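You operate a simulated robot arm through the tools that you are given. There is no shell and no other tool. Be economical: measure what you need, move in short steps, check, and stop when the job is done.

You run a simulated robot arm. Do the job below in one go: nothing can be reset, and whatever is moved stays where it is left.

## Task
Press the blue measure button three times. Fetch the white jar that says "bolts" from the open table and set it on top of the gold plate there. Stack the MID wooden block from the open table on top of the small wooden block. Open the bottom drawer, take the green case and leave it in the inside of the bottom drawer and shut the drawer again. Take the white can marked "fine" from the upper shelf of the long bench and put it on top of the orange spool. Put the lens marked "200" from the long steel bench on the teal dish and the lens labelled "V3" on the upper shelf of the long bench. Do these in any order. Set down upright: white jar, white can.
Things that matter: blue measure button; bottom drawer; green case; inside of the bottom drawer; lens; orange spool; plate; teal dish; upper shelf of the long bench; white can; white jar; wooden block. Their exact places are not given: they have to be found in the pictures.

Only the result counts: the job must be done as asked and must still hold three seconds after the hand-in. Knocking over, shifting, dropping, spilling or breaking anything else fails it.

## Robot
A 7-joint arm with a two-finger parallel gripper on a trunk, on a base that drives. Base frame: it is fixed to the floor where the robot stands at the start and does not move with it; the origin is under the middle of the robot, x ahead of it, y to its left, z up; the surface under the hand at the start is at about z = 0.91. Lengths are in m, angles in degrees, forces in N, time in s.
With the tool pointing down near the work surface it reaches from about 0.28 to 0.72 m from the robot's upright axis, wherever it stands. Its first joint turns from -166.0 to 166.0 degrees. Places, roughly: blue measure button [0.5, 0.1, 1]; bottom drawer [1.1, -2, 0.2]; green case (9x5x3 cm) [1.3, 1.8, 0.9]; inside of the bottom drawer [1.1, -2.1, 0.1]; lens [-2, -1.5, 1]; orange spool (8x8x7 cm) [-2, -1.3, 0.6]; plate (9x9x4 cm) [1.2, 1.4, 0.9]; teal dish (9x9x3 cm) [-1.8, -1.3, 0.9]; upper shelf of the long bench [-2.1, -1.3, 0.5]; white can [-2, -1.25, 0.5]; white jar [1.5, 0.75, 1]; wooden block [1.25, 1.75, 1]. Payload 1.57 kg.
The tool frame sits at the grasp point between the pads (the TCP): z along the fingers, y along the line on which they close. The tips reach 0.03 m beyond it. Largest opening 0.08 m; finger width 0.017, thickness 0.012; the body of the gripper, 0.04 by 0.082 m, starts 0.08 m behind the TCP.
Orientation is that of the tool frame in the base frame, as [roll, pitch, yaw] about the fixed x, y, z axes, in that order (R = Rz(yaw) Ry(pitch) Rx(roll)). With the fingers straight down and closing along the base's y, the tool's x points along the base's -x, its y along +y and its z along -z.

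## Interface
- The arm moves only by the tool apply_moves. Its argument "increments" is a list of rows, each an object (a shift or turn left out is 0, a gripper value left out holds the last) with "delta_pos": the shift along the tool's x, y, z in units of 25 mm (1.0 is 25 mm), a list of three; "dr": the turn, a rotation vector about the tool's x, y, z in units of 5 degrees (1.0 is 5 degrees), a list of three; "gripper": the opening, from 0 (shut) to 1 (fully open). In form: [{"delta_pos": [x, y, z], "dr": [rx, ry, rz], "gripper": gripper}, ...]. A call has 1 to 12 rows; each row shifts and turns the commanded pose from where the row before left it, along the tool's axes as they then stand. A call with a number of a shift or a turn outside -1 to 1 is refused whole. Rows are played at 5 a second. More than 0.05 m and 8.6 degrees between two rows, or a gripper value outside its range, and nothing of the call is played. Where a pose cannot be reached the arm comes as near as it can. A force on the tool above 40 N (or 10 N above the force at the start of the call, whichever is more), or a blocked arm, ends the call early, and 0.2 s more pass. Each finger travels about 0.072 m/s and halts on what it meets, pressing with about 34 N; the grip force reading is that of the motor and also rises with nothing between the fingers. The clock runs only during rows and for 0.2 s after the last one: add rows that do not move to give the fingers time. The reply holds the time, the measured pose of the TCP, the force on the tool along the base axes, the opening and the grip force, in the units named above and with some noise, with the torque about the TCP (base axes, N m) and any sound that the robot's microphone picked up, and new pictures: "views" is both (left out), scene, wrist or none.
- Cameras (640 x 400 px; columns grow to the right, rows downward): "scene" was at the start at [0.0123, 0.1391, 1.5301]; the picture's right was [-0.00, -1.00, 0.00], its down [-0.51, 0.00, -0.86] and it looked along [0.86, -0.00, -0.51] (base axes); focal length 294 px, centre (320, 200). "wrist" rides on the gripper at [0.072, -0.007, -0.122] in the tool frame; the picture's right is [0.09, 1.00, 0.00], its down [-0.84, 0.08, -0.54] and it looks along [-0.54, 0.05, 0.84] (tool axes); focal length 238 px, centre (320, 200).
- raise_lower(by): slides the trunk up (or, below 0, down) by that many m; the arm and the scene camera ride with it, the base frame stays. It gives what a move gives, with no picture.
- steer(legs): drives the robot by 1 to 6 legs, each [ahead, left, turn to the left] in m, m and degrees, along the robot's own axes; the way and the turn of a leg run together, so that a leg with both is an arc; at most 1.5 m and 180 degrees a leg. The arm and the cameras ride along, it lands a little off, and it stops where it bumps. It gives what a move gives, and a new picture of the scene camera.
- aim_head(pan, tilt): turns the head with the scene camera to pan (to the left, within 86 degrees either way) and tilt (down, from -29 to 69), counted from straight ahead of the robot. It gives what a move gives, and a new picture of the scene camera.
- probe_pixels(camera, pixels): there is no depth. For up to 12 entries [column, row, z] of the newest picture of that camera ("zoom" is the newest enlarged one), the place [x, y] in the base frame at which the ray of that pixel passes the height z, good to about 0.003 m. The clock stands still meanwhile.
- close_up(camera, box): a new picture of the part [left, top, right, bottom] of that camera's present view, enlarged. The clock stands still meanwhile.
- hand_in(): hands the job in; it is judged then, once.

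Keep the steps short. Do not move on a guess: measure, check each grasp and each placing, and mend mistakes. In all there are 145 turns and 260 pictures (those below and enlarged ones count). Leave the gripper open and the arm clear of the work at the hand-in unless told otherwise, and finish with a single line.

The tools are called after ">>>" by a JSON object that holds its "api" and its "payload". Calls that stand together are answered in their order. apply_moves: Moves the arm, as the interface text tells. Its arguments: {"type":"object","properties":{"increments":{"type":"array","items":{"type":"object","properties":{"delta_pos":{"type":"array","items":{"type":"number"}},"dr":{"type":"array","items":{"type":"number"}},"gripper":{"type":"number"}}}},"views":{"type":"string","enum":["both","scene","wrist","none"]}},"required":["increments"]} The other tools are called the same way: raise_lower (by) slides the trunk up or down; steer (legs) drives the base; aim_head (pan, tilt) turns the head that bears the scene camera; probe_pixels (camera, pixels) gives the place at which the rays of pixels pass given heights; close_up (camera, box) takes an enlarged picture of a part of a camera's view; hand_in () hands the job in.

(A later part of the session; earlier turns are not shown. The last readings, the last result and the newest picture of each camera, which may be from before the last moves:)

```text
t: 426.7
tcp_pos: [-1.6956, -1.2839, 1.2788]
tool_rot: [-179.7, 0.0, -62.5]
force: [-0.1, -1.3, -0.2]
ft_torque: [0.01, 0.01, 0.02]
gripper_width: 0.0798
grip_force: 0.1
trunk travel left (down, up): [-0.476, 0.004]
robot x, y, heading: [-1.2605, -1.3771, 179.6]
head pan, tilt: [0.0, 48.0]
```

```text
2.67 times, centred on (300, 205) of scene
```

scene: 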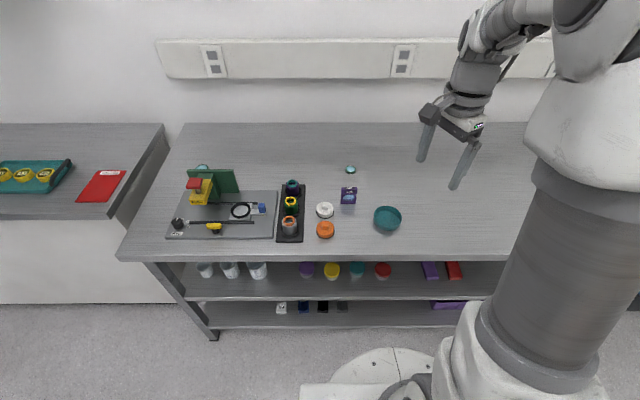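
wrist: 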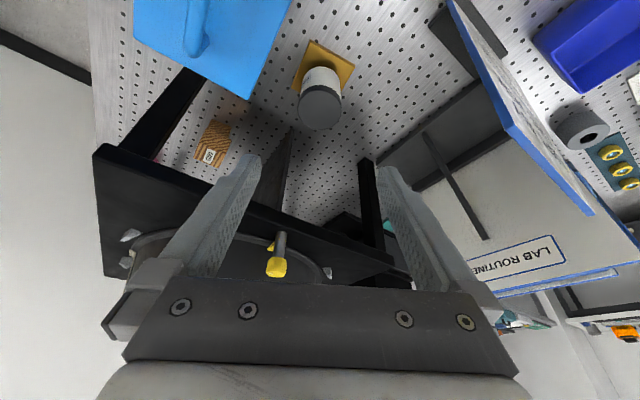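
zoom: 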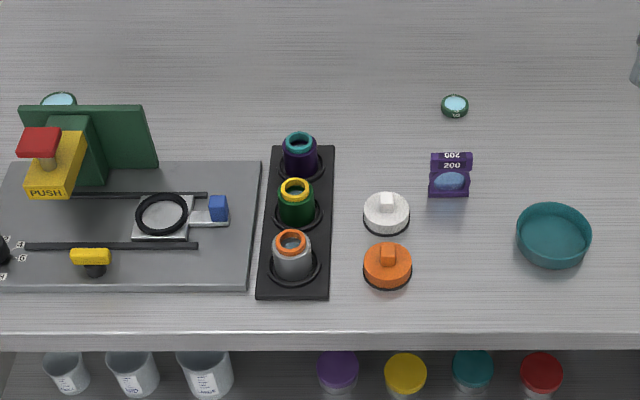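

>>> {"api": "close_up", "payload": {"camera": "scene", "box": [325, 155, 375, 215]}}

>>> {"api": "close_up", "payload": {"camera": "scene", "box": [185, 152, 225, 182]}}

>>> {"api": "probe_pixels", "payload": {"camera": "scene", "pixels": [[350, 169, 0.92], [387, 219, 0.94], [387, 226, 0.91], [375, 218, 0.94], [400, 218, 0.94], [341, 204, 0.91], [356, 204, 0.91], [341, 188, 0.95], [357, 188, 0.95], [118, 258, 0.91], [350, 262, 0.91], [202, 167, 0.92]]}}

>>> {"api": "probe_pixels", "payload": {"camera": "scene", "pixels": [[341, 199, 0.93], [349, 196, 0.93], [349, 204, 0.91], [349, 188, 0.95], [349, 188, 0.96], [349, 188, 0.94]]}}

```text
6.67 times, centred on (350, 185) of scene
```

zoom: 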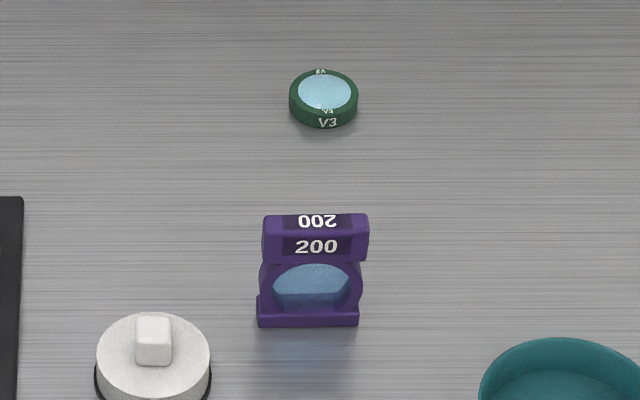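

```text
13.33 times, centred on (205, 167) of scene
```

zoom: 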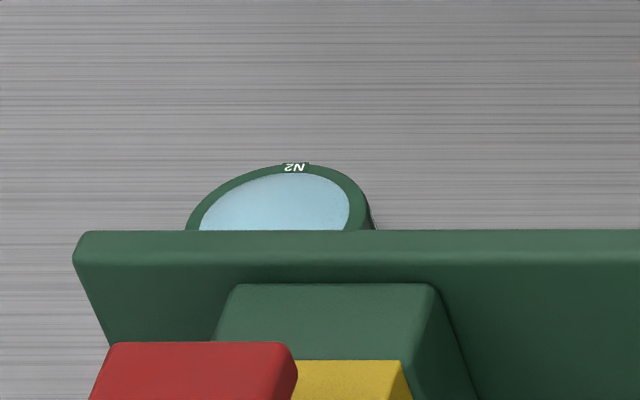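

```text
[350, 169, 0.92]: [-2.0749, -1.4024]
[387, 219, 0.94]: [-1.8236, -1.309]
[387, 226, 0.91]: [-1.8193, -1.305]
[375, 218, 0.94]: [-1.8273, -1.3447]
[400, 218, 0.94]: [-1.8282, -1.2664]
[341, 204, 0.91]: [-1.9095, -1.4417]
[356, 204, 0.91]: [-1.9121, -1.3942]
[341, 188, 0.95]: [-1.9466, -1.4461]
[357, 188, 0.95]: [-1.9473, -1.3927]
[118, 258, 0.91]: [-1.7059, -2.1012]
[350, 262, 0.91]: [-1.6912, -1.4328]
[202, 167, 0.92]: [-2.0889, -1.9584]
```

```text
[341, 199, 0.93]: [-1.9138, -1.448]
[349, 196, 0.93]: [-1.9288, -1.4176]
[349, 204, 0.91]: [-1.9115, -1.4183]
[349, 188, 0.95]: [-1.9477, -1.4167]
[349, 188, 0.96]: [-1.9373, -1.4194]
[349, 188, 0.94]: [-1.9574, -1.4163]
```

"V3" is the green ring at (−2.075,−1.402), and "200" is the purple frame centred about (−1.923,−1.418); the dish is at (−1.825,−1.306). I set the yaw to 0 and go above the "200" frame.

>>> {"api": "apply_moves", "payload": {"increments": [{"dr": [0, 0, -1]}, {"dr": [0, 0, -1]}, {"dr": [0, 0, -1]}, {"dr": [0, 0, -1]}, {"dr": [0, 0, -1]}, {"dr": [0, 0, -1]}, {"dr": [0, 0, -1]}, {"dr": [0, 0, -1]}, {"dr": [0, 0, -1]}, {"dr": [0, 0, -1]}, {"dr": [0, 0, -1]}, {"dr": [0, 0, -1]}], "views": "none"}}

>>> {"api": "apply_moves", "payload": {"increments": [{"dr": [0, 0, -0.5]}, {"delta_pos": [-0.92, 0.54, 0]}, {"delta_pos": [-0.92, 0.54, 0]}, {"delta_pos": [-0.92, 0.54, 0.5]}, {"delta_pos": [-0.92, 0.54, 1]}, {"delta_pos": [-0.92, 0.54, 1]}, {"delta_pos": [-0.92, 0.54, 1]}, {"delta_pos": [-0.92, 0.54, 1]}, {"delta_pos": [-0.92, 0.54, 1]}, {"delta_pos": [-0.92, 0.54, 1]}, {"delta_pos": [-0.92, 0.54, 1]}, {"delta_pos": [0, 0, 1]}], "views": "wrist"}}

>>> {"api": "close_up", "payload": {"camera": "wrist", "box": [220, 60, 420, 185]}}

```text
t: 429.3
tcp_pos: [-1.6946, -1.2848, 1.2783]
tool_rot: [-179.9, -0.2, -2.3]
force: [-0.4, 0.3, 0.2]
ft_torque: [0.0, -0.02, 0.02]
gripper_width: 0.0798
grip_force: 0.1
trunk travel left (down, up): [-0.476, 0.004]
robot x, y, heading: [-1.2594, -1.3785, 179.9]
head pan, tilt: [0.0, 48.0]
```

```text
t: 431.9
tcp_pos: [-1.925, -1.4185, 1.0655]
tool_rot: [-179.9, -0.3, 0.1]
force: [0.1, 0.1, 0.1]
ft_torque: [-0.01, -0.02, -0.02]
gripper_width: 0.0799
grip_force: 0.1
trunk travel left (down, up): [-0.476, 0.004]
robot x, y, heading: [-1.2595, -1.379, 180.2]
head pan, tilt: [0.0, 48.0]
```

wrist: 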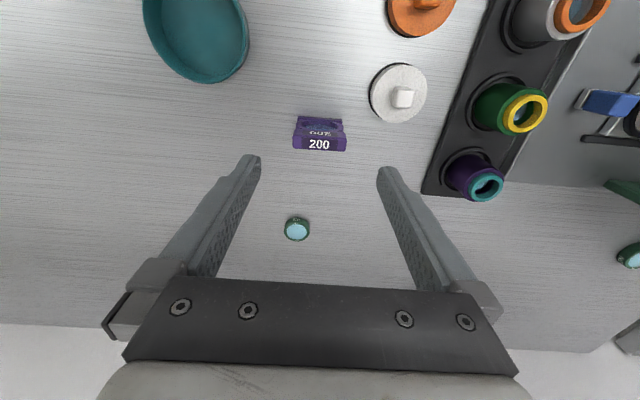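

```text
3.20 times, centred on (320, 122) of wrist
```

zoom: 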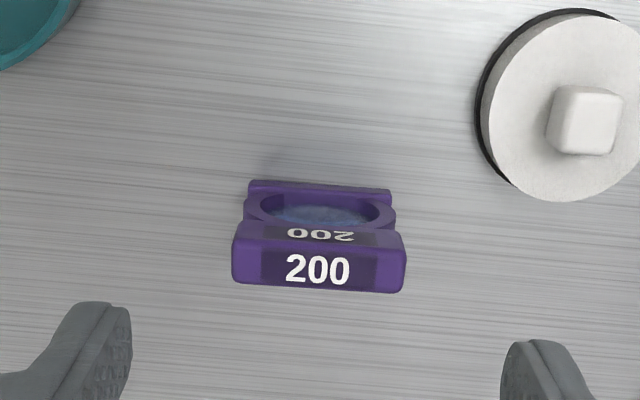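

The frame is centred under the hand. I go down, grip, lift and carry it over the dish, then look.

>>> {"api": "probe_pixels", "payload": {"camera": "zoom", "pixels": [[249, 183, 0.91], [391, 190, 0.91], [250, 230, 0.97], [240, 285, 0.97], [400, 292, 0.97], [315, 185, 0.91]]}}

>>> {"api": "apply_moves", "payload": {"increments": [{"delta_pos": [0, 0, 1]}, {"delta_pos": [0, 0, 1]}, {"delta_pos": [0, 0, 1]}, {"delta_pos": [0, 0, 1]}, {"delta_pos": [0, 0, 0.1]}, {}, {"gripper": 0}, {}, {}, {}], "views": "none"}}

>>> {"api": "apply_moves", "payload": {"increments": [{"delta_pos": [0, 0, -1]}, {"delta_pos": [0, 0, -1]}, {"delta_pos": [0, 0, -1]}, {"delta_pos": [0, 0, -1]}, {"delta_pos": [0.78, -0.9, 0]}, {"delta_pos": [0.78, -0.9, 0]}, {"delta_pos": [0.78, -0.9, 0]}, {"delta_pos": [0.78, -0.9, 0]}, {"delta_pos": [0.78, -0.88, 0]}, {}], "views": "wrist"}}

```text
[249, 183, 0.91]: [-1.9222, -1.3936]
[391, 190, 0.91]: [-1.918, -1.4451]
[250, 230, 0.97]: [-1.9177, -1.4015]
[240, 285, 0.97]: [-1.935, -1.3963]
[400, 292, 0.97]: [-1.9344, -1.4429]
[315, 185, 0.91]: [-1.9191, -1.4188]
```

```text
t: 434.1
tcp_pos: [-1.9228, -1.4182, 0.9628]
tool_rot: [-180.0, -0.2, 0.1]
force: [-0.8, 0.1, 0.2]
ft_torque: [-0.01, 0.01, 0.0]
gripper_width: 0.051
grip_force: 33.7
trunk travel left (down, up): [-0.476, 0.004]
robot x, y, heading: [-1.2634, -1.3764, 180.0]
head pan, tilt: [0.0, 48.0]
```

```text
t: 436.3
tcp_pos: [-1.8256, -1.3069, 1.0634]
tool_rot: [-179.9, -0.2, 0.1]
force: [0.3, 0.0, -0.8]
ft_torque: [-0.02, 0.01, 0.03]
gripper_width: 0.0512
grip_force: 33.6
trunk travel left (down, up): [-0.476, 0.004]
robot x, y, heading: [-1.2606, -1.3758, 179.6]
head pan, tilt: [0.0, 48.0]
```

wrist: 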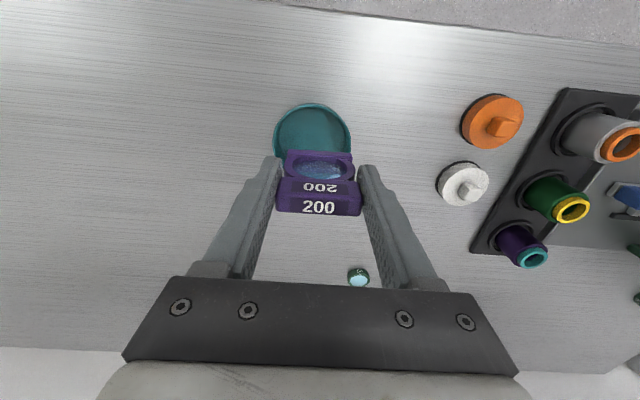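

Held (51 mm). I lower it into the dish until it touches, release narrowly and lift.

>>> {"api": "apply_moves", "payload": {"increments": [{"delta_pos": [0.08, -0.1, 1]}, {"delta_pos": [0, 0, 1]}, {"delta_pos": [0, 0, 1]}, {"delta_pos": [0, 0, 0.4]}, {"delta_pos": [0, 0, 0.1]}, {"delta_pos": [0, 0, 0.1]}, {"delta_pos": [0, 0, 0.08]}, {"delta_pos": [0, 0, 0.08]}, {"delta_pos": [0, 0, 0.08]}, {}], "views": "wrist"}}

```text
t: 438.5
tcp_pos: [-1.8237, -1.3034, 0.9668]
tool_rot: [-179.8, -0.3, 0.0]
force: [-0.8, -0.4, -0.4]
ft_torque: [-0.02, -0.01, -0.02]
gripper_width: 0.0515
grip_force: 34.0
trunk travel left (down, up): [-0.476, 0.004]
robot x, y, heading: [-1.2595, -1.3804, 179.5]
head pan, tilt: [0.0, 48.0]
```

wrist: 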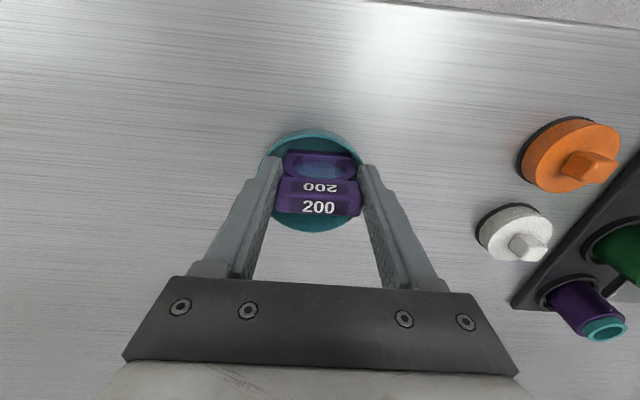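

The frame sits in the dish, a few mm above its floor. I lower the last bit, release, lift, tilt to 45° and go toward the V3 lens.

>>> {"api": "apply_moves", "payload": {"increments": [{"delta_pos": [0, 0, 0.08]}, {"delta_pos": [0, 0, 0.06]}, {}, {"gripper": 0.73}, {}, {"delta_pos": [0, 0, -0.8]}, {"delta_pos": [0, 0, -1]}, {"delta_pos": [0, 0, -1]}, {"delta_pos": [0, 0, -1]}], "views": "wrist"}}

>>> {"api": "apply_moves", "payload": {"increments": [{"dr": [0, -1, 0], "gripper": 1}, {"dr": [0, -1, 0]}, {"dr": [0, -1, 0]}, {"dr": [0, -1, 0]}, {"dr": [0, -1, 0]}, {"dr": [0, -1, 0]}, {"dr": [0, -1, 0]}, {"dr": [0, -1, 0]}, {"dr": [0, -1, 0]}, {"delta_pos": [0, 1, 0]}, {"delta_pos": [0, 1, 0]}, {"delta_pos": [0, 1, 0]}], "views": "none"}}

>>> {"api": "apply_moves", "payload": {"increments": [{"delta_pos": [0, 0.96, 0]}, {"delta_pos": [-0.424, 0, 0.869]}, {"delta_pos": [-0.424, 0, 0.869]}, {"delta_pos": [-0.424, 0, 0.869]}, {"delta_pos": [-0.424, 0, 0.869]}, {"delta_pos": [-0.424, 0, 0.869]}, {"delta_pos": [-0.424, 0, 0.869]}, {"delta_pos": [-0.424, 0, 0.869]}, {}], "views": "wrist"}}

>>> {"api": "close_up", "payload": {"camera": "wrist", "box": [260, 60, 400, 180]}}

```text
t: 440.5
tcp_pos: [-1.823, -1.3026, 1.06]
tool_rot: [-179.9, -0.3, 0.1]
force: [-0.2, 0.9, -0.1]
ft_torque: [-0.01, 0.0, 0.0]
gripper_width: 0.0585
grip_force: 0.2
trunk travel left (down, up): [-0.476, 0.004]
robot x, y, heading: [-1.2593, -1.3791, 179.8]
head pan, tilt: [0.0, 48.0]
```

wrist: 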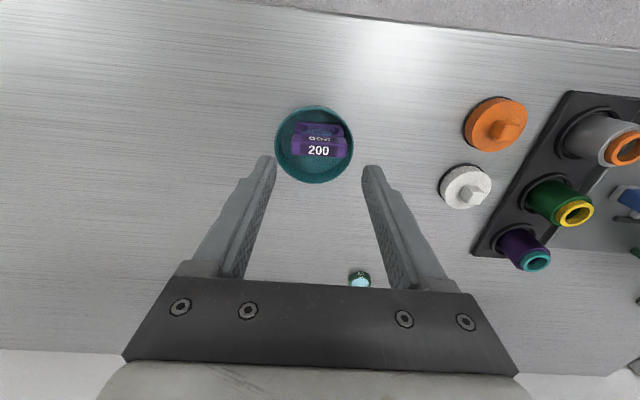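

```text
t: 443.1
tcp_pos: [-1.8241, -1.3803, 1.0592]
tool_rot: [-179.9, 44.8, 0.1]
force: [-0.1, -1.2, -0.1]
ft_torque: [0.0, -0.01, 0.02]
gripper_width: 0.0799
grip_force: 0.1
trunk travel left (down, up): [-0.476, 0.004]
robot x, y, heading: [-1.2554, -1.3791, 179.9]
head pan, tilt: [0.0, 48.0]
```

```text
t: 445.1
tcp_pos: [-1.9832, -1.4025, 1.0025]
tool_rot: [-180.0, 44.7, 0.2]
force: [-0.1, -0.9, -0.1]
ft_torque: [0.03, -0.01, -0.03]
gripper_width: 0.0799
grip_force: 0.1
trunk travel left (down, up): [-0.476, 0.004]
robot x, y, heading: [-1.2626, -1.3785, 179.6]
head pan, tilt: [0.0, 48.0]
```

wrist: 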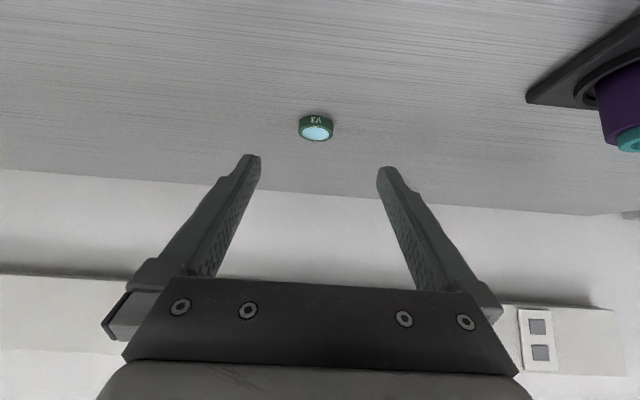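

```text
3.33 times, centred on (330, 120) of wrist
```

zoom: 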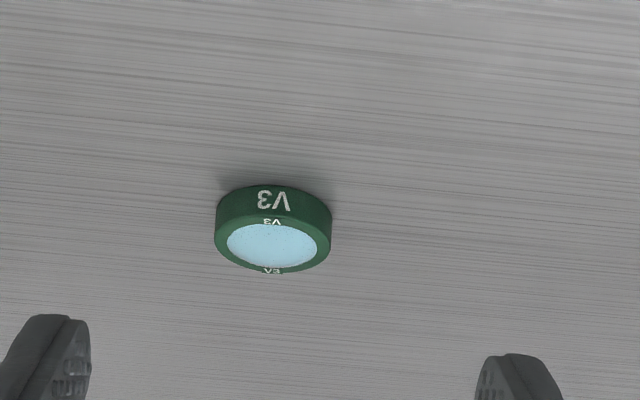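

"200" stands in the dish. V3 computes to about (−2.067,−1.399). I move in, grip it and lift.

>>> {"api": "apply_moves", "payload": {"increments": [{"delta_pos": [0, -0.14, 1]}, {"delta_pos": [0, 0, 1]}, {"delta_pos": [0, 0, 1]}, {"delta_pos": [0, 0, 0.5]}, {"delta_pos": [0, 0, 0.12]}, {}, {"gripper": 0}, {}, {}, {}], "views": "wrist"}}

>>> {"api": "apply_moves", "payload": {"increments": [{"delta_pos": [-0.3, 0, -0.3]}, {"delta_pos": [-0.7, 0, -0.7]}, {"delta_pos": [-0.7, 0, -0.7]}, {"delta_pos": [-0.7, 0, -0.7]}, {"delta_pos": [-0.7, 0, -0.7]}, {"delta_pos": [-0.7, 0, -0.7]}, {"delta_pos": [-0.7, 0, -0.7]}, {"delta_pos": [0.7, 0, -0.7]}, {"delta_pos": [0.7, 0, -0.7]}, {"delta_pos": [0.7, 0, -0.7]}], "views": "wrist"}}

```text
t: 447.3
tcp_pos: [-2.0476, -1.3994, 0.9396]
tool_rot: [-179.9, 44.7, 0.2]
force: [0.6, 0.2, 1.2]
ft_torque: [-0.02, -0.04, -0.03]
gripper_width: 0.0
grip_force: 21.1
trunk travel left (down, up): [-0.476, 0.004]
robot x, y, heading: [-1.2626, -1.3717, 180.1]
head pan, tilt: [0.0, 48.0]
```

wrist: 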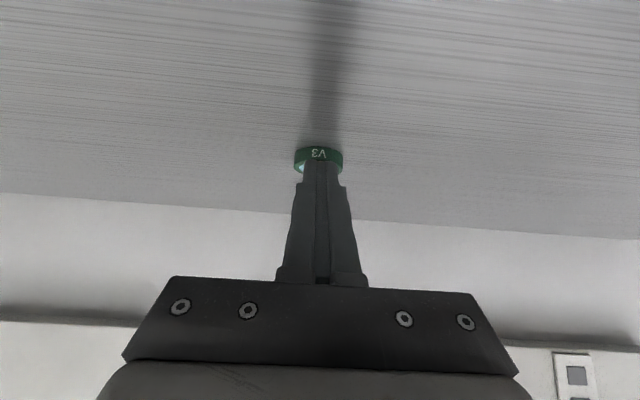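

```text
t: 449.5
tcp_pos: [-1.9727, -1.4004, 1.0987]
tool_rot: [-180.0, 44.7, 0.3]
force: [-0.2, -0.4, 0.3]
ft_torque: [0.02, 0.05, -0.02]
gripper_width: 0.0001
grip_force: 21.5
trunk travel left (down, up): [-0.476, 0.004]
robot x, y, heading: [-1.2562, -1.3766, 179.8]
head pan, tilt: [0.0, 48.0]
```

wrist: 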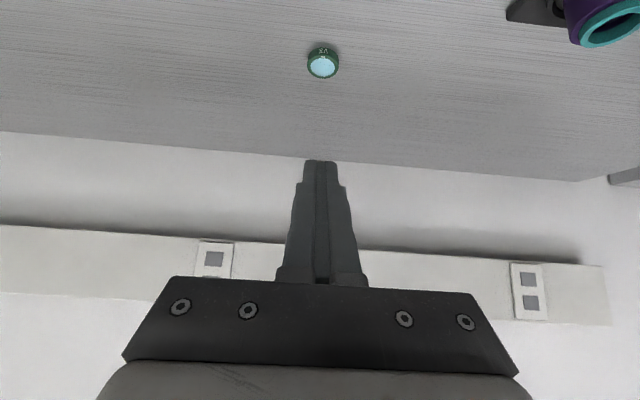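

The fingertips passed just over the thin ring. I open, make the tool steeper (28°) so the tips go lower, and try again at (−2.075,−1.399).

>>> {"api": "apply_moves", "payload": {"increments": [{"dr": [0, 1, 0], "gripper": 1}, {"dr": [0, 1, 0]}, {"dr": [0, 1, 0]}, {"dr": [0, 0.35, 0]}, {"delta_pos": [-0.17, -0.05, 1]}, {"delta_pos": [0, 0, 1]}, {"delta_pos": [0, 0, 1]}, {"delta_pos": [0, 0, 1]}, {"delta_pos": [0, 0, 1]}, {"delta_pos": [0, 0, 1]}, {"delta_pos": [0, 0, 0.7]}, {}], "views": "wrist"}}

>>> {"api": "apply_moves", "payload": {"increments": [{"delta_pos": [0, 0, 0.2]}, {"delta_pos": [0, 0, 0.16]}, {"delta_pos": [0, 0, 0.1]}, {}, {"gripper": 0}, {}, {}, {}], "views": "wrist"}}

```text
t: 452.1
tcp_pos: [-2.0555, -1.3981, 0.9519]
tool_rot: [-179.9, 27.9, 0.1]
force: [0.3, 0.1, 0.3]
ft_torque: [-0.01, -0.01, 0.04]
gripper_width: 0.08
grip_force: 0.0
trunk travel left (down, up): [-0.476, 0.004]
robot x, y, heading: [-1.2602, -1.3785, 179.8]
head pan, tilt: [0.0, 48.0]
```

wrist: 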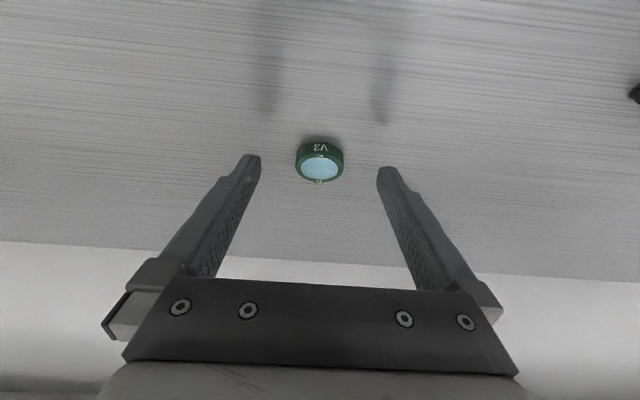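

```text
t: 453.9
tcp_pos: [-2.0622, -1.3971, 0.9421]
tool_rot: [-180.0, 28.0, 0.2]
force: [0.3, 0.3, 0.3]
ft_torque: [-0.01, -0.01, -0.06]
gripper_width: 0.0001
grip_force: 21.3
trunk travel left (down, up): [-0.476, 0.004]
robot x, y, heading: [-1.2571, -1.3761, 179.8]
head pan, tilt: [0.0, 48.0]
```

wrist: 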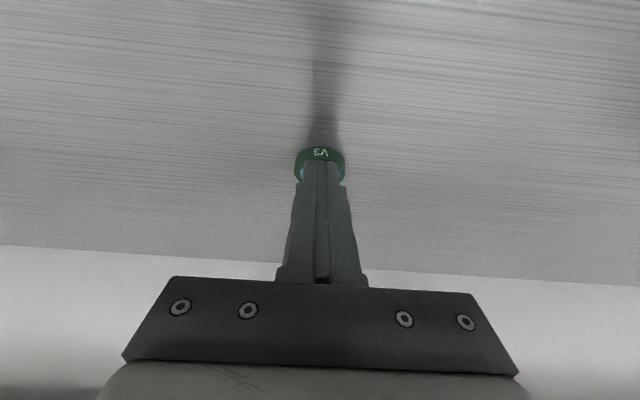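

The tips still closed just above it: the two wrist rays cross at z 0.91 for the lens top, so the bench lies near 0.897. I open, go 12 mm lower and close again.

>>> {"api": "apply_moves", "payload": {"increments": [{"gripper": 1}, {"gripper": 1}, {}, {}, {"delta_pos": [-0.1, 0.04, 0.3]}, {"delta_pos": [-0.09, 0, 0.2]}, {"delta_pos": [0, 0, 0.12]}, {"delta_pos": [0, 0, 0.06]}, {}], "views": "none"}}

>>> {"api": "apply_moves", "payload": {"increments": [{"gripper": 0}, {}, {}, {}], "views": "wrist"}}

```text
t: 455.9
tcp_pos: [-2.0691, -1.3984, 0.9308]
tool_rot: [-179.9, 27.9, 0.1]
force: [-0.5, 0.4, 0.2]
ft_torque: [-0.01, 0.01, -0.01]
gripper_width: 0.08
grip_force: 0.2
out of reach, approached as far as the arm can: row 7
trunk travel left (down, up): [-0.476, 0.004]
robot x, y, heading: [-1.2634, -1.3746, 179.7]
head pan, tilt: [0.0, 48.0]
```

```text
t: 456.9
tcp_pos: [-2.0691, -1.4002, 0.9307]
tool_rot: [-179.9, 27.9, 0.0]
force: [-0.4, 0.4, -0.6]
ft_torque: [-0.01, 0.02, 0.03]
gripper_width: 0.0371
grip_force: 33.9
trunk travel left (down, up): [-0.476, 0.004]
robot x, y, heading: [-1.26, -1.3766, 180.0]
head pan, tilt: [0.0, 48.0]
```

wrist: 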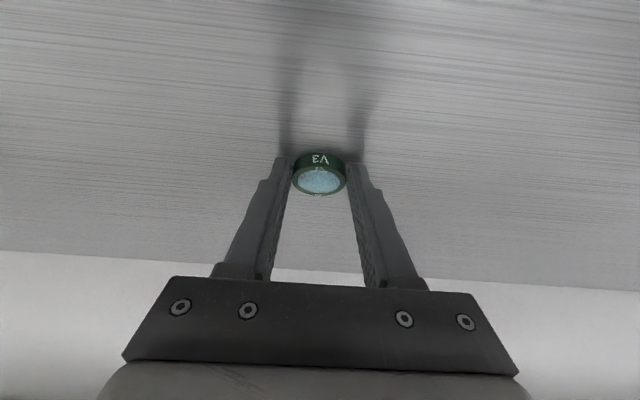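

V3 is held (37 mm). I lift it, back off, lower the trunk and look at the shelf and the can labels.

>>> {"api": "apply_moves", "payload": {"increments": [{"delta_pos": [0, 0, -1]}, {"delta_pos": [0, 0, -1]}, {"delta_pos": [0, 0, -1]}, {"delta_pos": [0, 0, -1]}, {"delta_pos": [0.88, 0, -0.47]}, {"delta_pos": [0.88, 0, -0.47]}, {"delta_pos": [0.88, 0, -0.47]}, {"delta_pos": [0.88, 0, -0.47]}, {"delta_pos": [0.88, 0, -0.47]}, {"delta_pos": [0.88, 0, -0.47]}, {"delta_pos": [0.88, 0, -0.47]}, {"delta_pos": [0.88, 0, -0.47]}], "views": "none"}}

>>> {"api": "steer", "payload": {"legs": [[-0.38, 0, 0]]}}

>>> {"api": "raise_lower", "payload": {"by": -0.4}}

>>> {"api": "aim_head", "payload": {"pan": 0, "tilt": 32}}

>>> {"api": "close_up", "payload": {"camera": "scene", "box": [290, 190, 430, 260]}}

```text
t: 459.5
tcp_pos: [-1.8228, -1.3986, 1.0201]
tool_rot: [-179.8, 28.0, 0.2]
force: [-1.1, -0.2, -0.2]
ft_torque: [0.02, -0.01, 0.01]
gripper_width: 0.0373
grip_force: 34.0
trunk travel left (down, up): [-0.476, 0.004]
robot x, y, heading: [-1.2616, -1.3762, 179.8]
head pan, tilt: [0.0, 48.0]
```

```text
t: 462.6
tcp_pos: [-1.4419, -1.401, 1.0209]
tool_rot: [-179.9, 28.1, 0.1]
force: [0.1, -0.3, 0.0]
ft_torque: [0.01, -0.02, 0.03]
gripper_width: 0.0373
grip_force: 33.5
trunk travel left (down, up): [-0.476, 0.004]
robot x, y, heading: [-0.8793, -1.3812, 179.8]
head pan, tilt: [0.0, 48.0]
```

scene: 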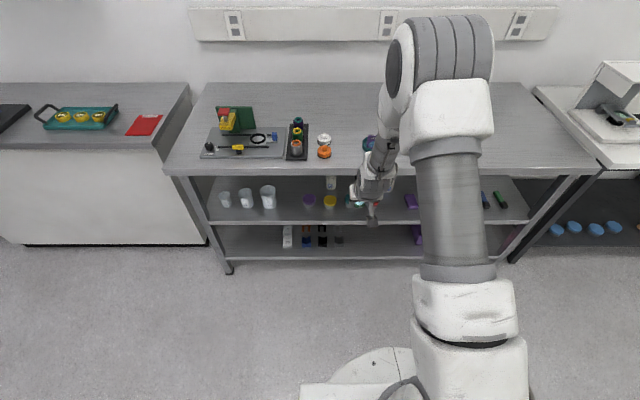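

```text
t: 466.4
tcp_pos: [-1.4419, -1.4003, 0.6207]
tool_rot: [-179.9, 28.0, 0.2]
force: [1.1, 0.2, -0.5]
ft_torque: [-0.01, -0.03, 0.04]
gripper_width: 0.0373
grip_force: 34.1
trunk travel left (down, up): [-0.076, 0.404]
robot x, y, heading: [-0.8784, -1.3767, 180.0]
head pan, tilt: [0.0, 48.0]
```

```text
t: 467.2
tcp_pos: [-1.4412, -1.4006, 0.6205]
tool_rot: [-179.8, 28.0, 0.2]
force: [0.5, 0.8, -0.3]
ft_torque: [0.01, -0.05, -0.02]
gripper_width: 0.0372
grip_force: 34.2
trunk travel left (down, up): [-0.076, 0.404]
robot x, y, heading: [-0.8811, -1.3776, 179.8]
head pan, tilt: [0.0, 32.0]
```

scene: 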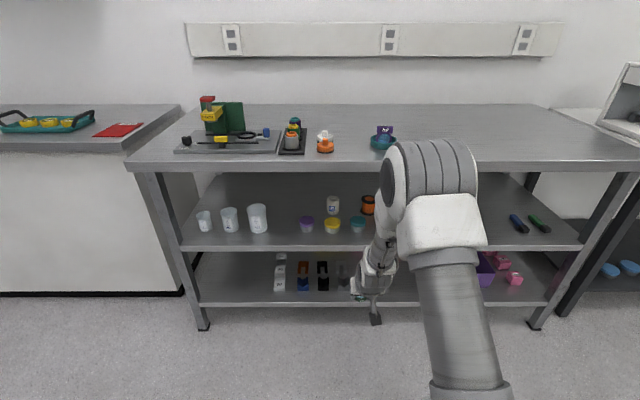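

```text
4.57 times, centred on (360, 225) of scene
```

zoom: 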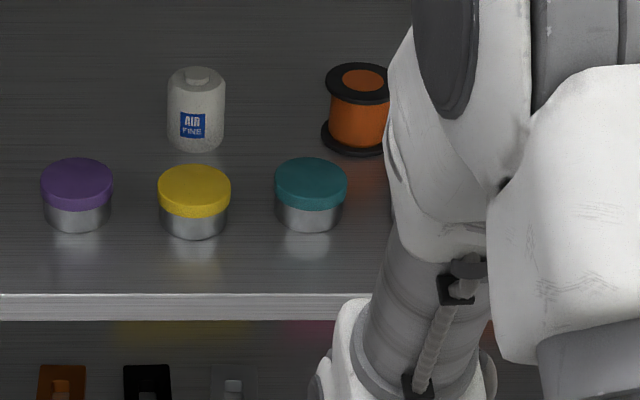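

The left can reads "AIR FINE". I measure the shelf, can and spool.

>>> {"api": "probe_pixels", "payload": {"camera": "zoom", "pixels": [[150, 292, 0.5], [150, 292, 0.48], [196, 150, 0.5], [196, 150, 0.48], [168, 85, 0.58], [224, 85, 0.58], [196, 80, 0.59], [355, 154, 0.5], [355, 154, 0.48], [358, 78, 0.57], [328, 85, 0.57], [390, 88, 0.57]]}}

>>> {"api": "probe_pixels", "payload": {"camera": "zoom", "pixels": [[77, 230, 0.5], [194, 237, 0.5], [311, 230, 0.5], [194, 180, 0.55], [77, 175, 0.55], [45, 225, 0.5], [110, 225, 0.5], [355, 154, 0.46], [196, 150, 0.46], [150, 292, 0.46], [358, 78, 0.55], [196, 80, 0.57]]}}

>>> {"api": "probe_pixels", "payload": {"camera": "scene", "pixels": [[320, 163, 0.89], [320, 173, 0.86], [196, 252, 0.48], [205, 329, 0.0], [350, 249, 0.48], [350, 249, 0.5]]}}

```text
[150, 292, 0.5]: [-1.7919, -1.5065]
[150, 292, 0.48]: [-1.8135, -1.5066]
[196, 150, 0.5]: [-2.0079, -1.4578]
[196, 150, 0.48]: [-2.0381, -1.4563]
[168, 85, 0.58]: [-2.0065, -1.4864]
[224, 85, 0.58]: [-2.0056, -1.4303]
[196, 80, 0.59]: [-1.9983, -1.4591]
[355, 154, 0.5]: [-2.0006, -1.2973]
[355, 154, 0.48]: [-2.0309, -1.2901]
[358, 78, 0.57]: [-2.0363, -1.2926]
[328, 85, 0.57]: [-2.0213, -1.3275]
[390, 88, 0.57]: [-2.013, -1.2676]
```

```text
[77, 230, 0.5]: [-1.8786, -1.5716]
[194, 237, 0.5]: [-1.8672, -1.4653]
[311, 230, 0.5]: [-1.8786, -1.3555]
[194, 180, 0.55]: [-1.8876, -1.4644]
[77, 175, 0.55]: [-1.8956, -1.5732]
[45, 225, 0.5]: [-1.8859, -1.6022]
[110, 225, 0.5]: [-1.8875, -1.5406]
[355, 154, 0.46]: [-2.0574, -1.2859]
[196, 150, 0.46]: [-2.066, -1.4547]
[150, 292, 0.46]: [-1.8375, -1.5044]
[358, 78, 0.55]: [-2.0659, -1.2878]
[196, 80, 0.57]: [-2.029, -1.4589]
```

```text
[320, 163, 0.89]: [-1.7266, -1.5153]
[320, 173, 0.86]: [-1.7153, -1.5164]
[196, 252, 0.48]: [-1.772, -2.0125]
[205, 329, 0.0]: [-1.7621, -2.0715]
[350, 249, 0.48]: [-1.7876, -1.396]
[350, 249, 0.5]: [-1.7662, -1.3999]
```

Shelf top ≈0.52, its front edge x≈−1.77; the can is at (−2.006,−1.458), the spool at (−2.012,−1.297) with top ≈0.59. First I set V3 on the free front part of the shelf at y≈−1.655: I drive in, shift and lower.

>>> {"api": "steer", "payload": {"legs": [[0.28, 0, 0]]}}

>>> {"api": "apply_moves", "payload": {"increments": [{"delta_pos": [0, 1, 0]}, {"delta_pos": [0, 1, 0]}, {"delta_pos": [0, 1, 0]}, {"delta_pos": [0, 1, 0]}, {"delta_pos": [0, 1, 0]}, {"delta_pos": [0, 1, 0]}, {"delta_pos": [0, 1, 0]}, {"delta_pos": [0, 1, 0]}, {"delta_pos": [0, 1, 0]}, {"delta_pos": [0, 1, 0]}, {"delta_pos": [0, 0.2, 0]}], "views": "none"}}

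>>> {"api": "apply_moves", "payload": {"increments": [{"delta_pos": [-0.4, 0, 0.9]}, {"delta_pos": [-0.4, 0, 0.9]}, {"delta_pos": [-0.4, 0, 0.9]}, {"delta_pos": [0.05, 0, 0.3]}, {"delta_pos": [0.04, 0, 0.08]}, {"delta_pos": [0.04, 0, 0.08]}, {"delta_pos": [0.04, 0, 0.08]}, {"delta_pos": [0.04, 0, 0.08]}, {}], "views": "wrist"}}

```text
t: 469.6
tcp_pos: [-1.7217, -1.3997, 0.6211]
tool_rot: [-179.8, 28.0, 0.1]
force: [-0.2, -0.4, -0.7]
ft_torque: [0.01, -0.02, -0.01]
gripper_width: 0.0372
grip_force: 34.2
trunk travel left (down, up): [-0.076, 0.404]
robot x, y, heading: [-1.158, -1.3806, 180.0]
head pan, tilt: [0.0, 32.0]
```

scene: 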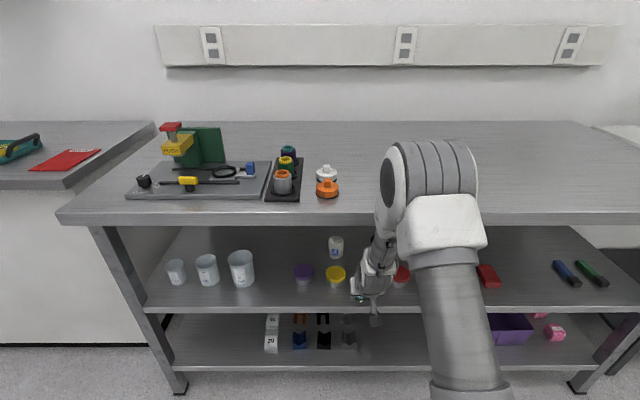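

```text
t: 472.0
tcp_pos: [-1.7206, -1.656, 0.6199]
tool_rot: [-179.9, 28.0, 0.1]
force: [0.6, 0.3, -0.1]
ft_torque: [0.0, -0.02, 0.02]
gripper_width: 0.0375
grip_force: 34.1
trunk travel left (down, up): [-0.076, 0.404]
robot x, y, heading: [-1.1558, -1.3798, 179.7]
head pan, tilt: [0.0, 32.0]
```

```text
t: 474.0
tcp_pos: [-1.7827, -1.6561, 0.5606]
tool_rot: [-180.0, 28.2, 0.3]
force: [2.0, 0.9, 13.5]
ft_torque: [0.09, 0.18, -0.03]
gripper_width: 0.0374
grip_force: 34.2
trunk travel left (down, up): [-0.076, 0.404]
robot x, y, heading: [-1.1543, -1.3762, 179.8]
head pan, tilt: [0.0, 32.0]
```

wrist: 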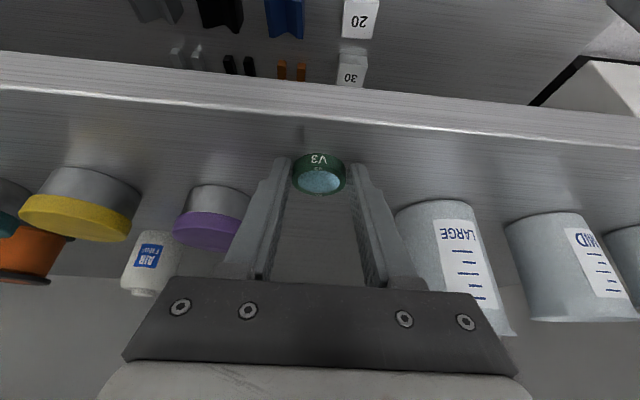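

V3 rests on the shelf (13 N contact). I open only slightly (the beaker is near), withdraw, back off and set the hand to 68° tilt and 17° yaw for the can.

>>> {"api": "apply_moves", "payload": {"increments": [{"gripper": 0.6}, {}, {"delta_pos": [0, 0, -0.6]}, {"delta_pos": [0, 0, -1]}, {"delta_pos": [0, 0, -1]}, {"delta_pos": [0, 0, -1]}, {"delta_pos": [0, 0, -1]}, {"delta_pos": [0, 0, -1]}, {"delta_pos": [0, 0, -1]}, {"delta_pos": [0, 0, -1]}], "views": "wrist"}}

>>> {"api": "steer", "payload": {"legs": [[-0.25, 0, 0]]}}

>>> {"api": "apply_moves", "payload": {"increments": [{"delta_pos": [-0.706, -1, 0.375], "gripper": 1}, {"delta_pos": [-0.706, -1, 0.375]}, {"delta_pos": [-0.706, -1, 0.375]}, {"delta_pos": [-0.706, -1, 0.375]}, {"delta_pos": [-0.706, -1, 0.375]}, {"delta_pos": [-0.706, -1, 0.375]}, {"delta_pos": [-0.706, -1, 0.375]}, {"delta_pos": [-0.706, -1, 0.375]}, {"delta_pos": [-0.706, -1, 0.375]}, {"delta_pos": [-0.706, -1, 0.375]}], "views": "none"}}

>>> {"api": "apply_moves", "payload": {"increments": [{"dr": [0, -1, 0]}, {"dr": [0, -1, 0]}, {"dr": [0, -1, 0]}, {"dr": [0, -1, 0]}, {"dr": [0, -1, 0]}, {"dr": [0, -1, 0]}, {"dr": [0, -1, 0]}, {"dr": [0, -1, 0]}, {"dr": [-0.927, 0, -0.375]}, {"dr": [-0.927, 0, -0.375]}, {"dr": [-0.927, 0, -0.375]}, {"dr": [-0.37, 0, -0.15]}], "views": "both"}}

```text
t: 476.2
tcp_pos: [-1.6922, -1.6553, 0.7258]
tool_rot: [-179.9, 28.0, 0.2]
force: [0.8, 0.4, 0.1]
ft_torque: [0.01, 0.01, 0.01]
gripper_width: 0.0481
grip_force: 0.0
trunk travel left (down, up): [-0.076, 0.404]
robot x, y, heading: [-1.1606, -1.3783, 180.0]
head pan, tilt: [0.0, 32.0]
```

wrist: 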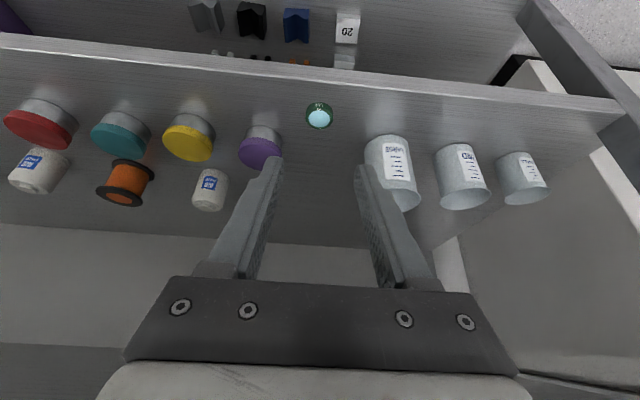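

```text
t: 478.5
tcp_pos: [-1.4427, -1.6568, 0.7262]
tool_rot: [-179.9, 28.0, 0.3]
force: [0.3, 0.6, -0.1]
ft_torque: [0.0, 0.02, -0.03]
gripper_width: 0.048
grip_force: 0.0
trunk travel left (down, up): [-0.076, 0.404]
robot x, y, heading: [-0.9117, -1.3785, 179.8]
head pan, tilt: [0.0, 32.0]
```

scene: 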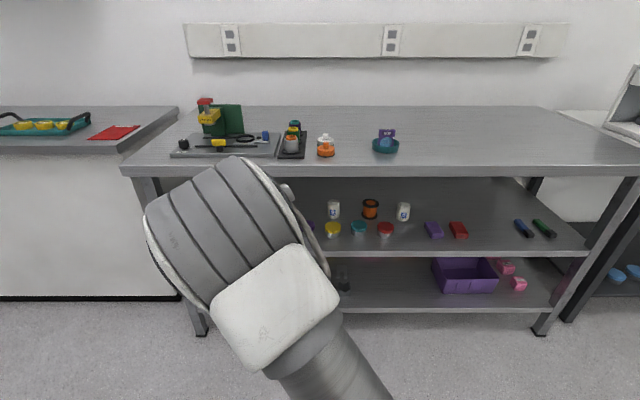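

```text
t: 480.7
tcp_pos: [-1.6414, -1.4077, 0.7256]
tool_rot: [-179.9, 27.9, 0.3]
force: [0.3, 0.4, 0.8]
ft_torque: [0.04, -0.01, -0.02]
gripper_width: 0.0799
grip_force: 0.0
trunk travel left (down, up): [-0.076, 0.404]
robot x, y, heading: [-0.9066, -1.3774, 180.2]
head pan, tilt: [0.0, 32.0]
```

```text
t: 483.3
tcp_pos: [-1.6433, -1.4068, 0.7239]
tool_rot: [-179.7, 67.9, 17.6]
force: [0.5, 0.6, -0.8]
ft_torque: [-0.01, 0.01, 0.0]
gripper_width: 0.08
grip_force: 0.0
trunk travel left (down, up): [-0.076, 0.404]
robot x, y, heading: [-0.9078, -1.3771, 180.1]
head pan, tilt: [0.0, 32.0]
```

scene: 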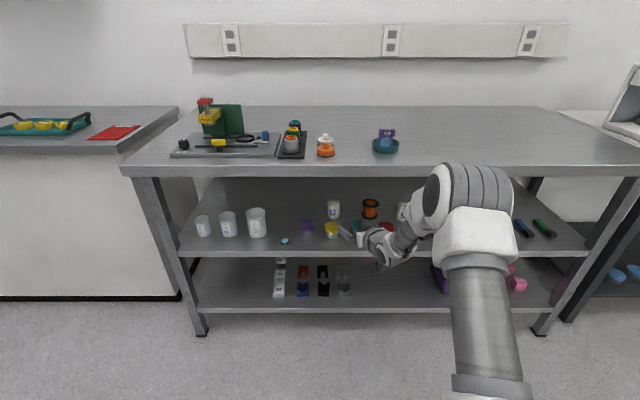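
wrist: 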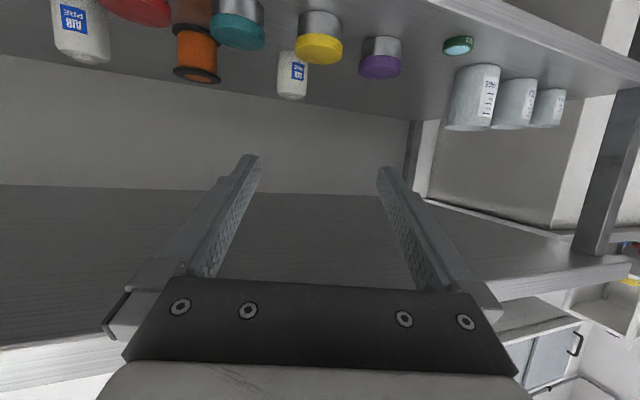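

V3 is in place on the shelf, and the hand is set. I lower 55 mm, drive in to the pre-grasp point and look at the can.

>>> {"api": "apply_moves", "payload": {"increments": [{"delta_pos": [0.68, 0, 0.275]}, {"delta_pos": [0.68, 0, 0.275]}, {"delta_pos": [0.68, 0, 0.275]}, {}], "views": "none"}}

>>> {"api": "steer", "payload": {"legs": [[0.186, 0, 0]]}}

>>> {"api": "apply_moves", "payload": {"increments": [{}], "views": "wrist"}}

>>> {"api": "probe_pixels", "payload": {"camera": "wrist", "pixels": [[300, 100, 0.56], [320, 100, 0.56], [300, 120, 0.56], [320, 120, 0.56], [300, 140, 0.56], [320, 140, 0.56], [300, 80, 0.53], [320, 80, 0.53], [300, 100, 0.53], [320, 100, 0.53]]}}

>>> {"api": "close_up", "payload": {"camera": "wrist", "box": [240, 40, 400, 160]}}

```text
t: 484.3
tcp_pos: [-1.6431, -1.4067, 0.6706]
tool_rot: [-179.7, 67.9, 17.5]
force: [0.7, 0.1, 0.2]
ft_torque: [0.01, -0.04, 0.01]
gripper_width: 0.0797
grip_force: 0.0
trunk travel left (down, up): [-0.076, 0.404]
robot x, y, heading: [-0.9087, -1.3781, 180.1]
head pan, tilt: [0.0, 32.0]
```

```text
t: 486.1
tcp_pos: [-1.8291, -1.4083, 0.672]
tool_rot: [-179.7, 68.0, 17.5]
force: [-0.4, 0.1, 0.9]
ft_torque: [0.0, -0.02, 0.01]
gripper_width: 0.0802
grip_force: 0.0
trunk travel left (down, up): [-0.076, 0.404]
robot x, y, heading: [-1.0931, -1.3798, 179.8]
head pan, tilt: [0.0, 32.0]
```

scene: 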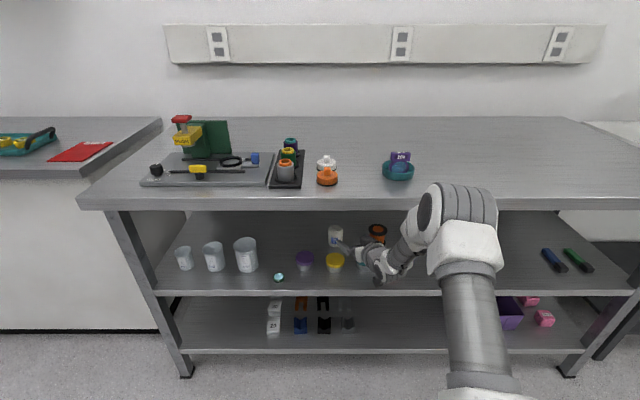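

```text
t: 486.5
tcp_pos: [-1.8281, -1.406, 0.671]
tool_rot: [-179.7, 67.9, 17.6]
force: [-0.3, 0.0, 0.0]
ft_torque: [0.0, -0.01, 0.01]
gripper_width: 0.08
grip_force: 0.0
trunk travel left (down, up): [-0.076, 0.404]
robot x, y, heading: [-1.0929, -1.3781, 180.0]
head pan, tilt: [0.0, 32.0]
```

wrist: 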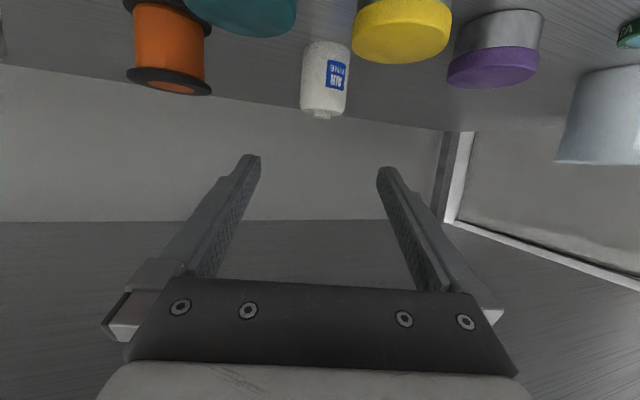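

```text
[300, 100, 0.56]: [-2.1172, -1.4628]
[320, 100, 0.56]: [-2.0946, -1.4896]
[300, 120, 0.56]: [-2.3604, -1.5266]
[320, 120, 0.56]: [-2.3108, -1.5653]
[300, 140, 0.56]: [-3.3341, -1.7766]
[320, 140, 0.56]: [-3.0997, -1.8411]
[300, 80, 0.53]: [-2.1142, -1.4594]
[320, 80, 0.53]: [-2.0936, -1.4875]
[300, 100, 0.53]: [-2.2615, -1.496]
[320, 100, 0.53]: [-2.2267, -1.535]
```

```text
3.33 times, centred on (320, 100) of wrist
5 turns are left
```

zoom: 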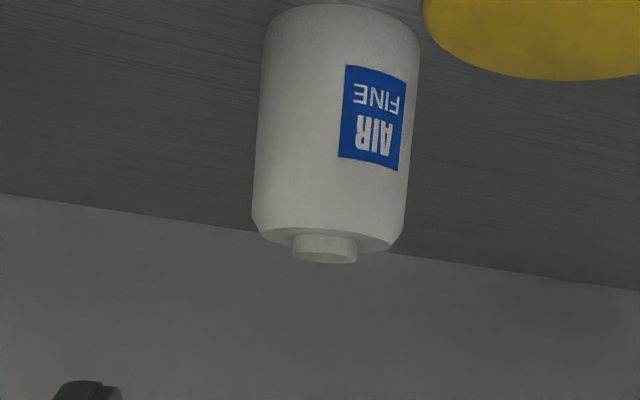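

Five turns left. The can works out at (−1.990,−1.458), z 0.529–0.598, on the tool axis. I bring the base 0.1 m nearer with the arm drawn in equally, move in, grip and lift.

>>> {"api": "apply_moves", "payload": {"increments": [{"delta_pos": [0.357, 0.302, -0.884]}, {"delta_pos": [0.357, 0.302, -0.884]}, {"delta_pos": [0.357, 0.302, -0.884]}, {"delta_pos": [0.357, 0.302, -0.884]}, {}], "views": "none"}}

>>> {"api": "steer", "payload": {"legs": [[0.1, 0, 0]]}}

>>> {"api": "apply_moves", "payload": {"increments": [{"delta_pos": [0.18, 0, 1]}, {"delta_pos": [0.18, 0, 1]}, {"delta_pos": [0.18, 0, 1]}, {"delta_pos": [0, 0, 1]}, {"delta_pos": [0, 0, 1]}, {"delta_pos": [0, 0, 1]}, {"delta_pos": [0, 0, 1]}, {"delta_pos": [0, 0, 0.53]}, {}], "views": "wrist"}}

>>> {"api": "apply_moves", "payload": {"increments": [{"gripper": 0}, {}, {}, {}], "views": "none"}}

>>> {"api": "apply_moves", "payload": {"increments": [{"delta_pos": [-0.4, 0, -0.16]}, {"delta_pos": [-0.6, 0, -0.24]}, {"delta_pos": [-0.6, 0, -0.24]}, {"delta_pos": [-0.7, 0, -0.28]}, {"delta_pos": [-0.67, 0, -0.28]}, {}], "views": "wrist"}}

```text
t: 487.7
tcp_pos: [-1.728, -1.4078, 0.6708]
tool_rot: [-179.7, 68.0, 17.6]
force: [0.7, -0.1, 0.9]
ft_torque: [-0.01, 0.02, -0.02]
gripper_width: 0.0803
grip_force: 0.1
trunk travel left (down, up): [-0.076, 0.404]
robot x, y, heading: [-1.0924, -1.3769, 180.2]
head pan, tilt: [0.0, 32.0]
```

```text
t: 489.0
tcp_pos: [-1.8269, -1.408, 0.6706]
tool_rot: [-179.7, 67.9, 17.5]
force: [-0.3, 0.7, 0.4]
ft_torque: [-0.05, -0.02, -0.02]
gripper_width: 0.0799
grip_force: 0.0
trunk travel left (down, up): [-0.076, 0.404]
robot x, y, heading: [-1.1938, -1.3754, 180.0]
head pan, tilt: [0.0, 32.0]
```

scene: 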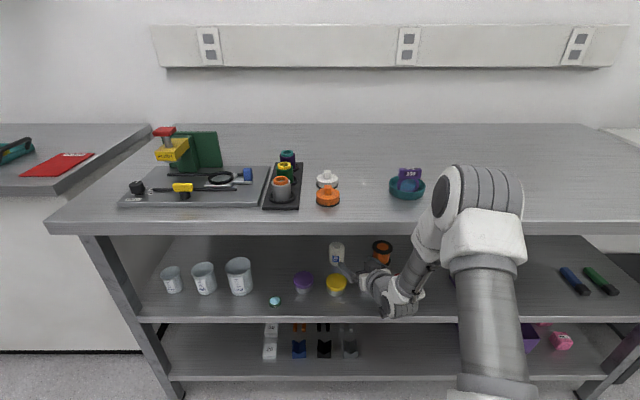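

```text
t: 491.0
tcp_pos: [-1.9884, -1.4581, 0.5869]
tool_rot: [-179.6, 67.9, 17.5]
force: [-0.1, -0.4, 0.0]
ft_torque: [-0.01, -0.03, 0.02]
gripper_width: 0.0801
grip_force: 0.1
trunk travel left (down, up): [-0.076, 0.404]
robot x, y, heading: [-1.1892, -1.3782, 180.0]
head pan, tilt: [0.0, 32.0]
```

wrist: 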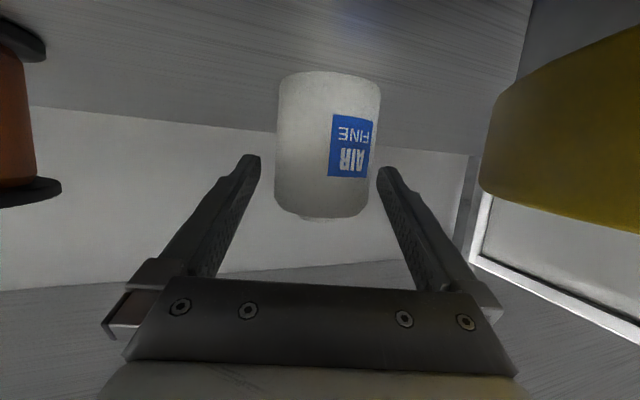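

```text
t: 492.0
tcp_pos: [-1.9886, -1.4572, 0.5878]
tool_rot: [-179.7, 68.0, 17.4]
force: [-1.1, -0.8, 0.3]
ft_torque: [-0.07, -0.02, 0.01]
gripper_width: 0.0547
grip_force: 33.7
trunk travel left (down, up): [-0.076, 0.404]
robot x, y, heading: [-1.1913, -1.3791, 179.8]
head pan, tilt: [0.0, 32.0]
```

```text
t: 493.6
tcp_pos: [-1.9652, -1.4615, 0.6181]
tool_rot: [176.3, 63.5, 14.2]
force: [0.1, 0.6, -1.6]
ft_torque: [0.0, 0.01, -0.02]
gripper_width: 0.0545
grip_force: 34.5
trunk travel left (down, up): [-0.076, 0.404]
robot x, y, heading: [-1.1912, -1.3759, 179.9]
head pan, tilt: [0.0, 32.0]
stopped in row 6: the arm was blocked; the commanded pose is now the measured one
4 turns are left
```

wrist: 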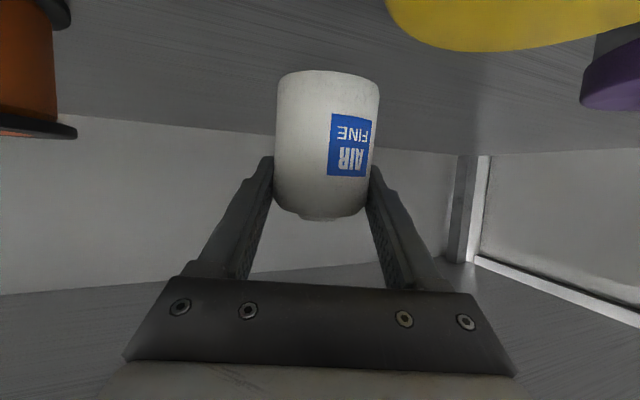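

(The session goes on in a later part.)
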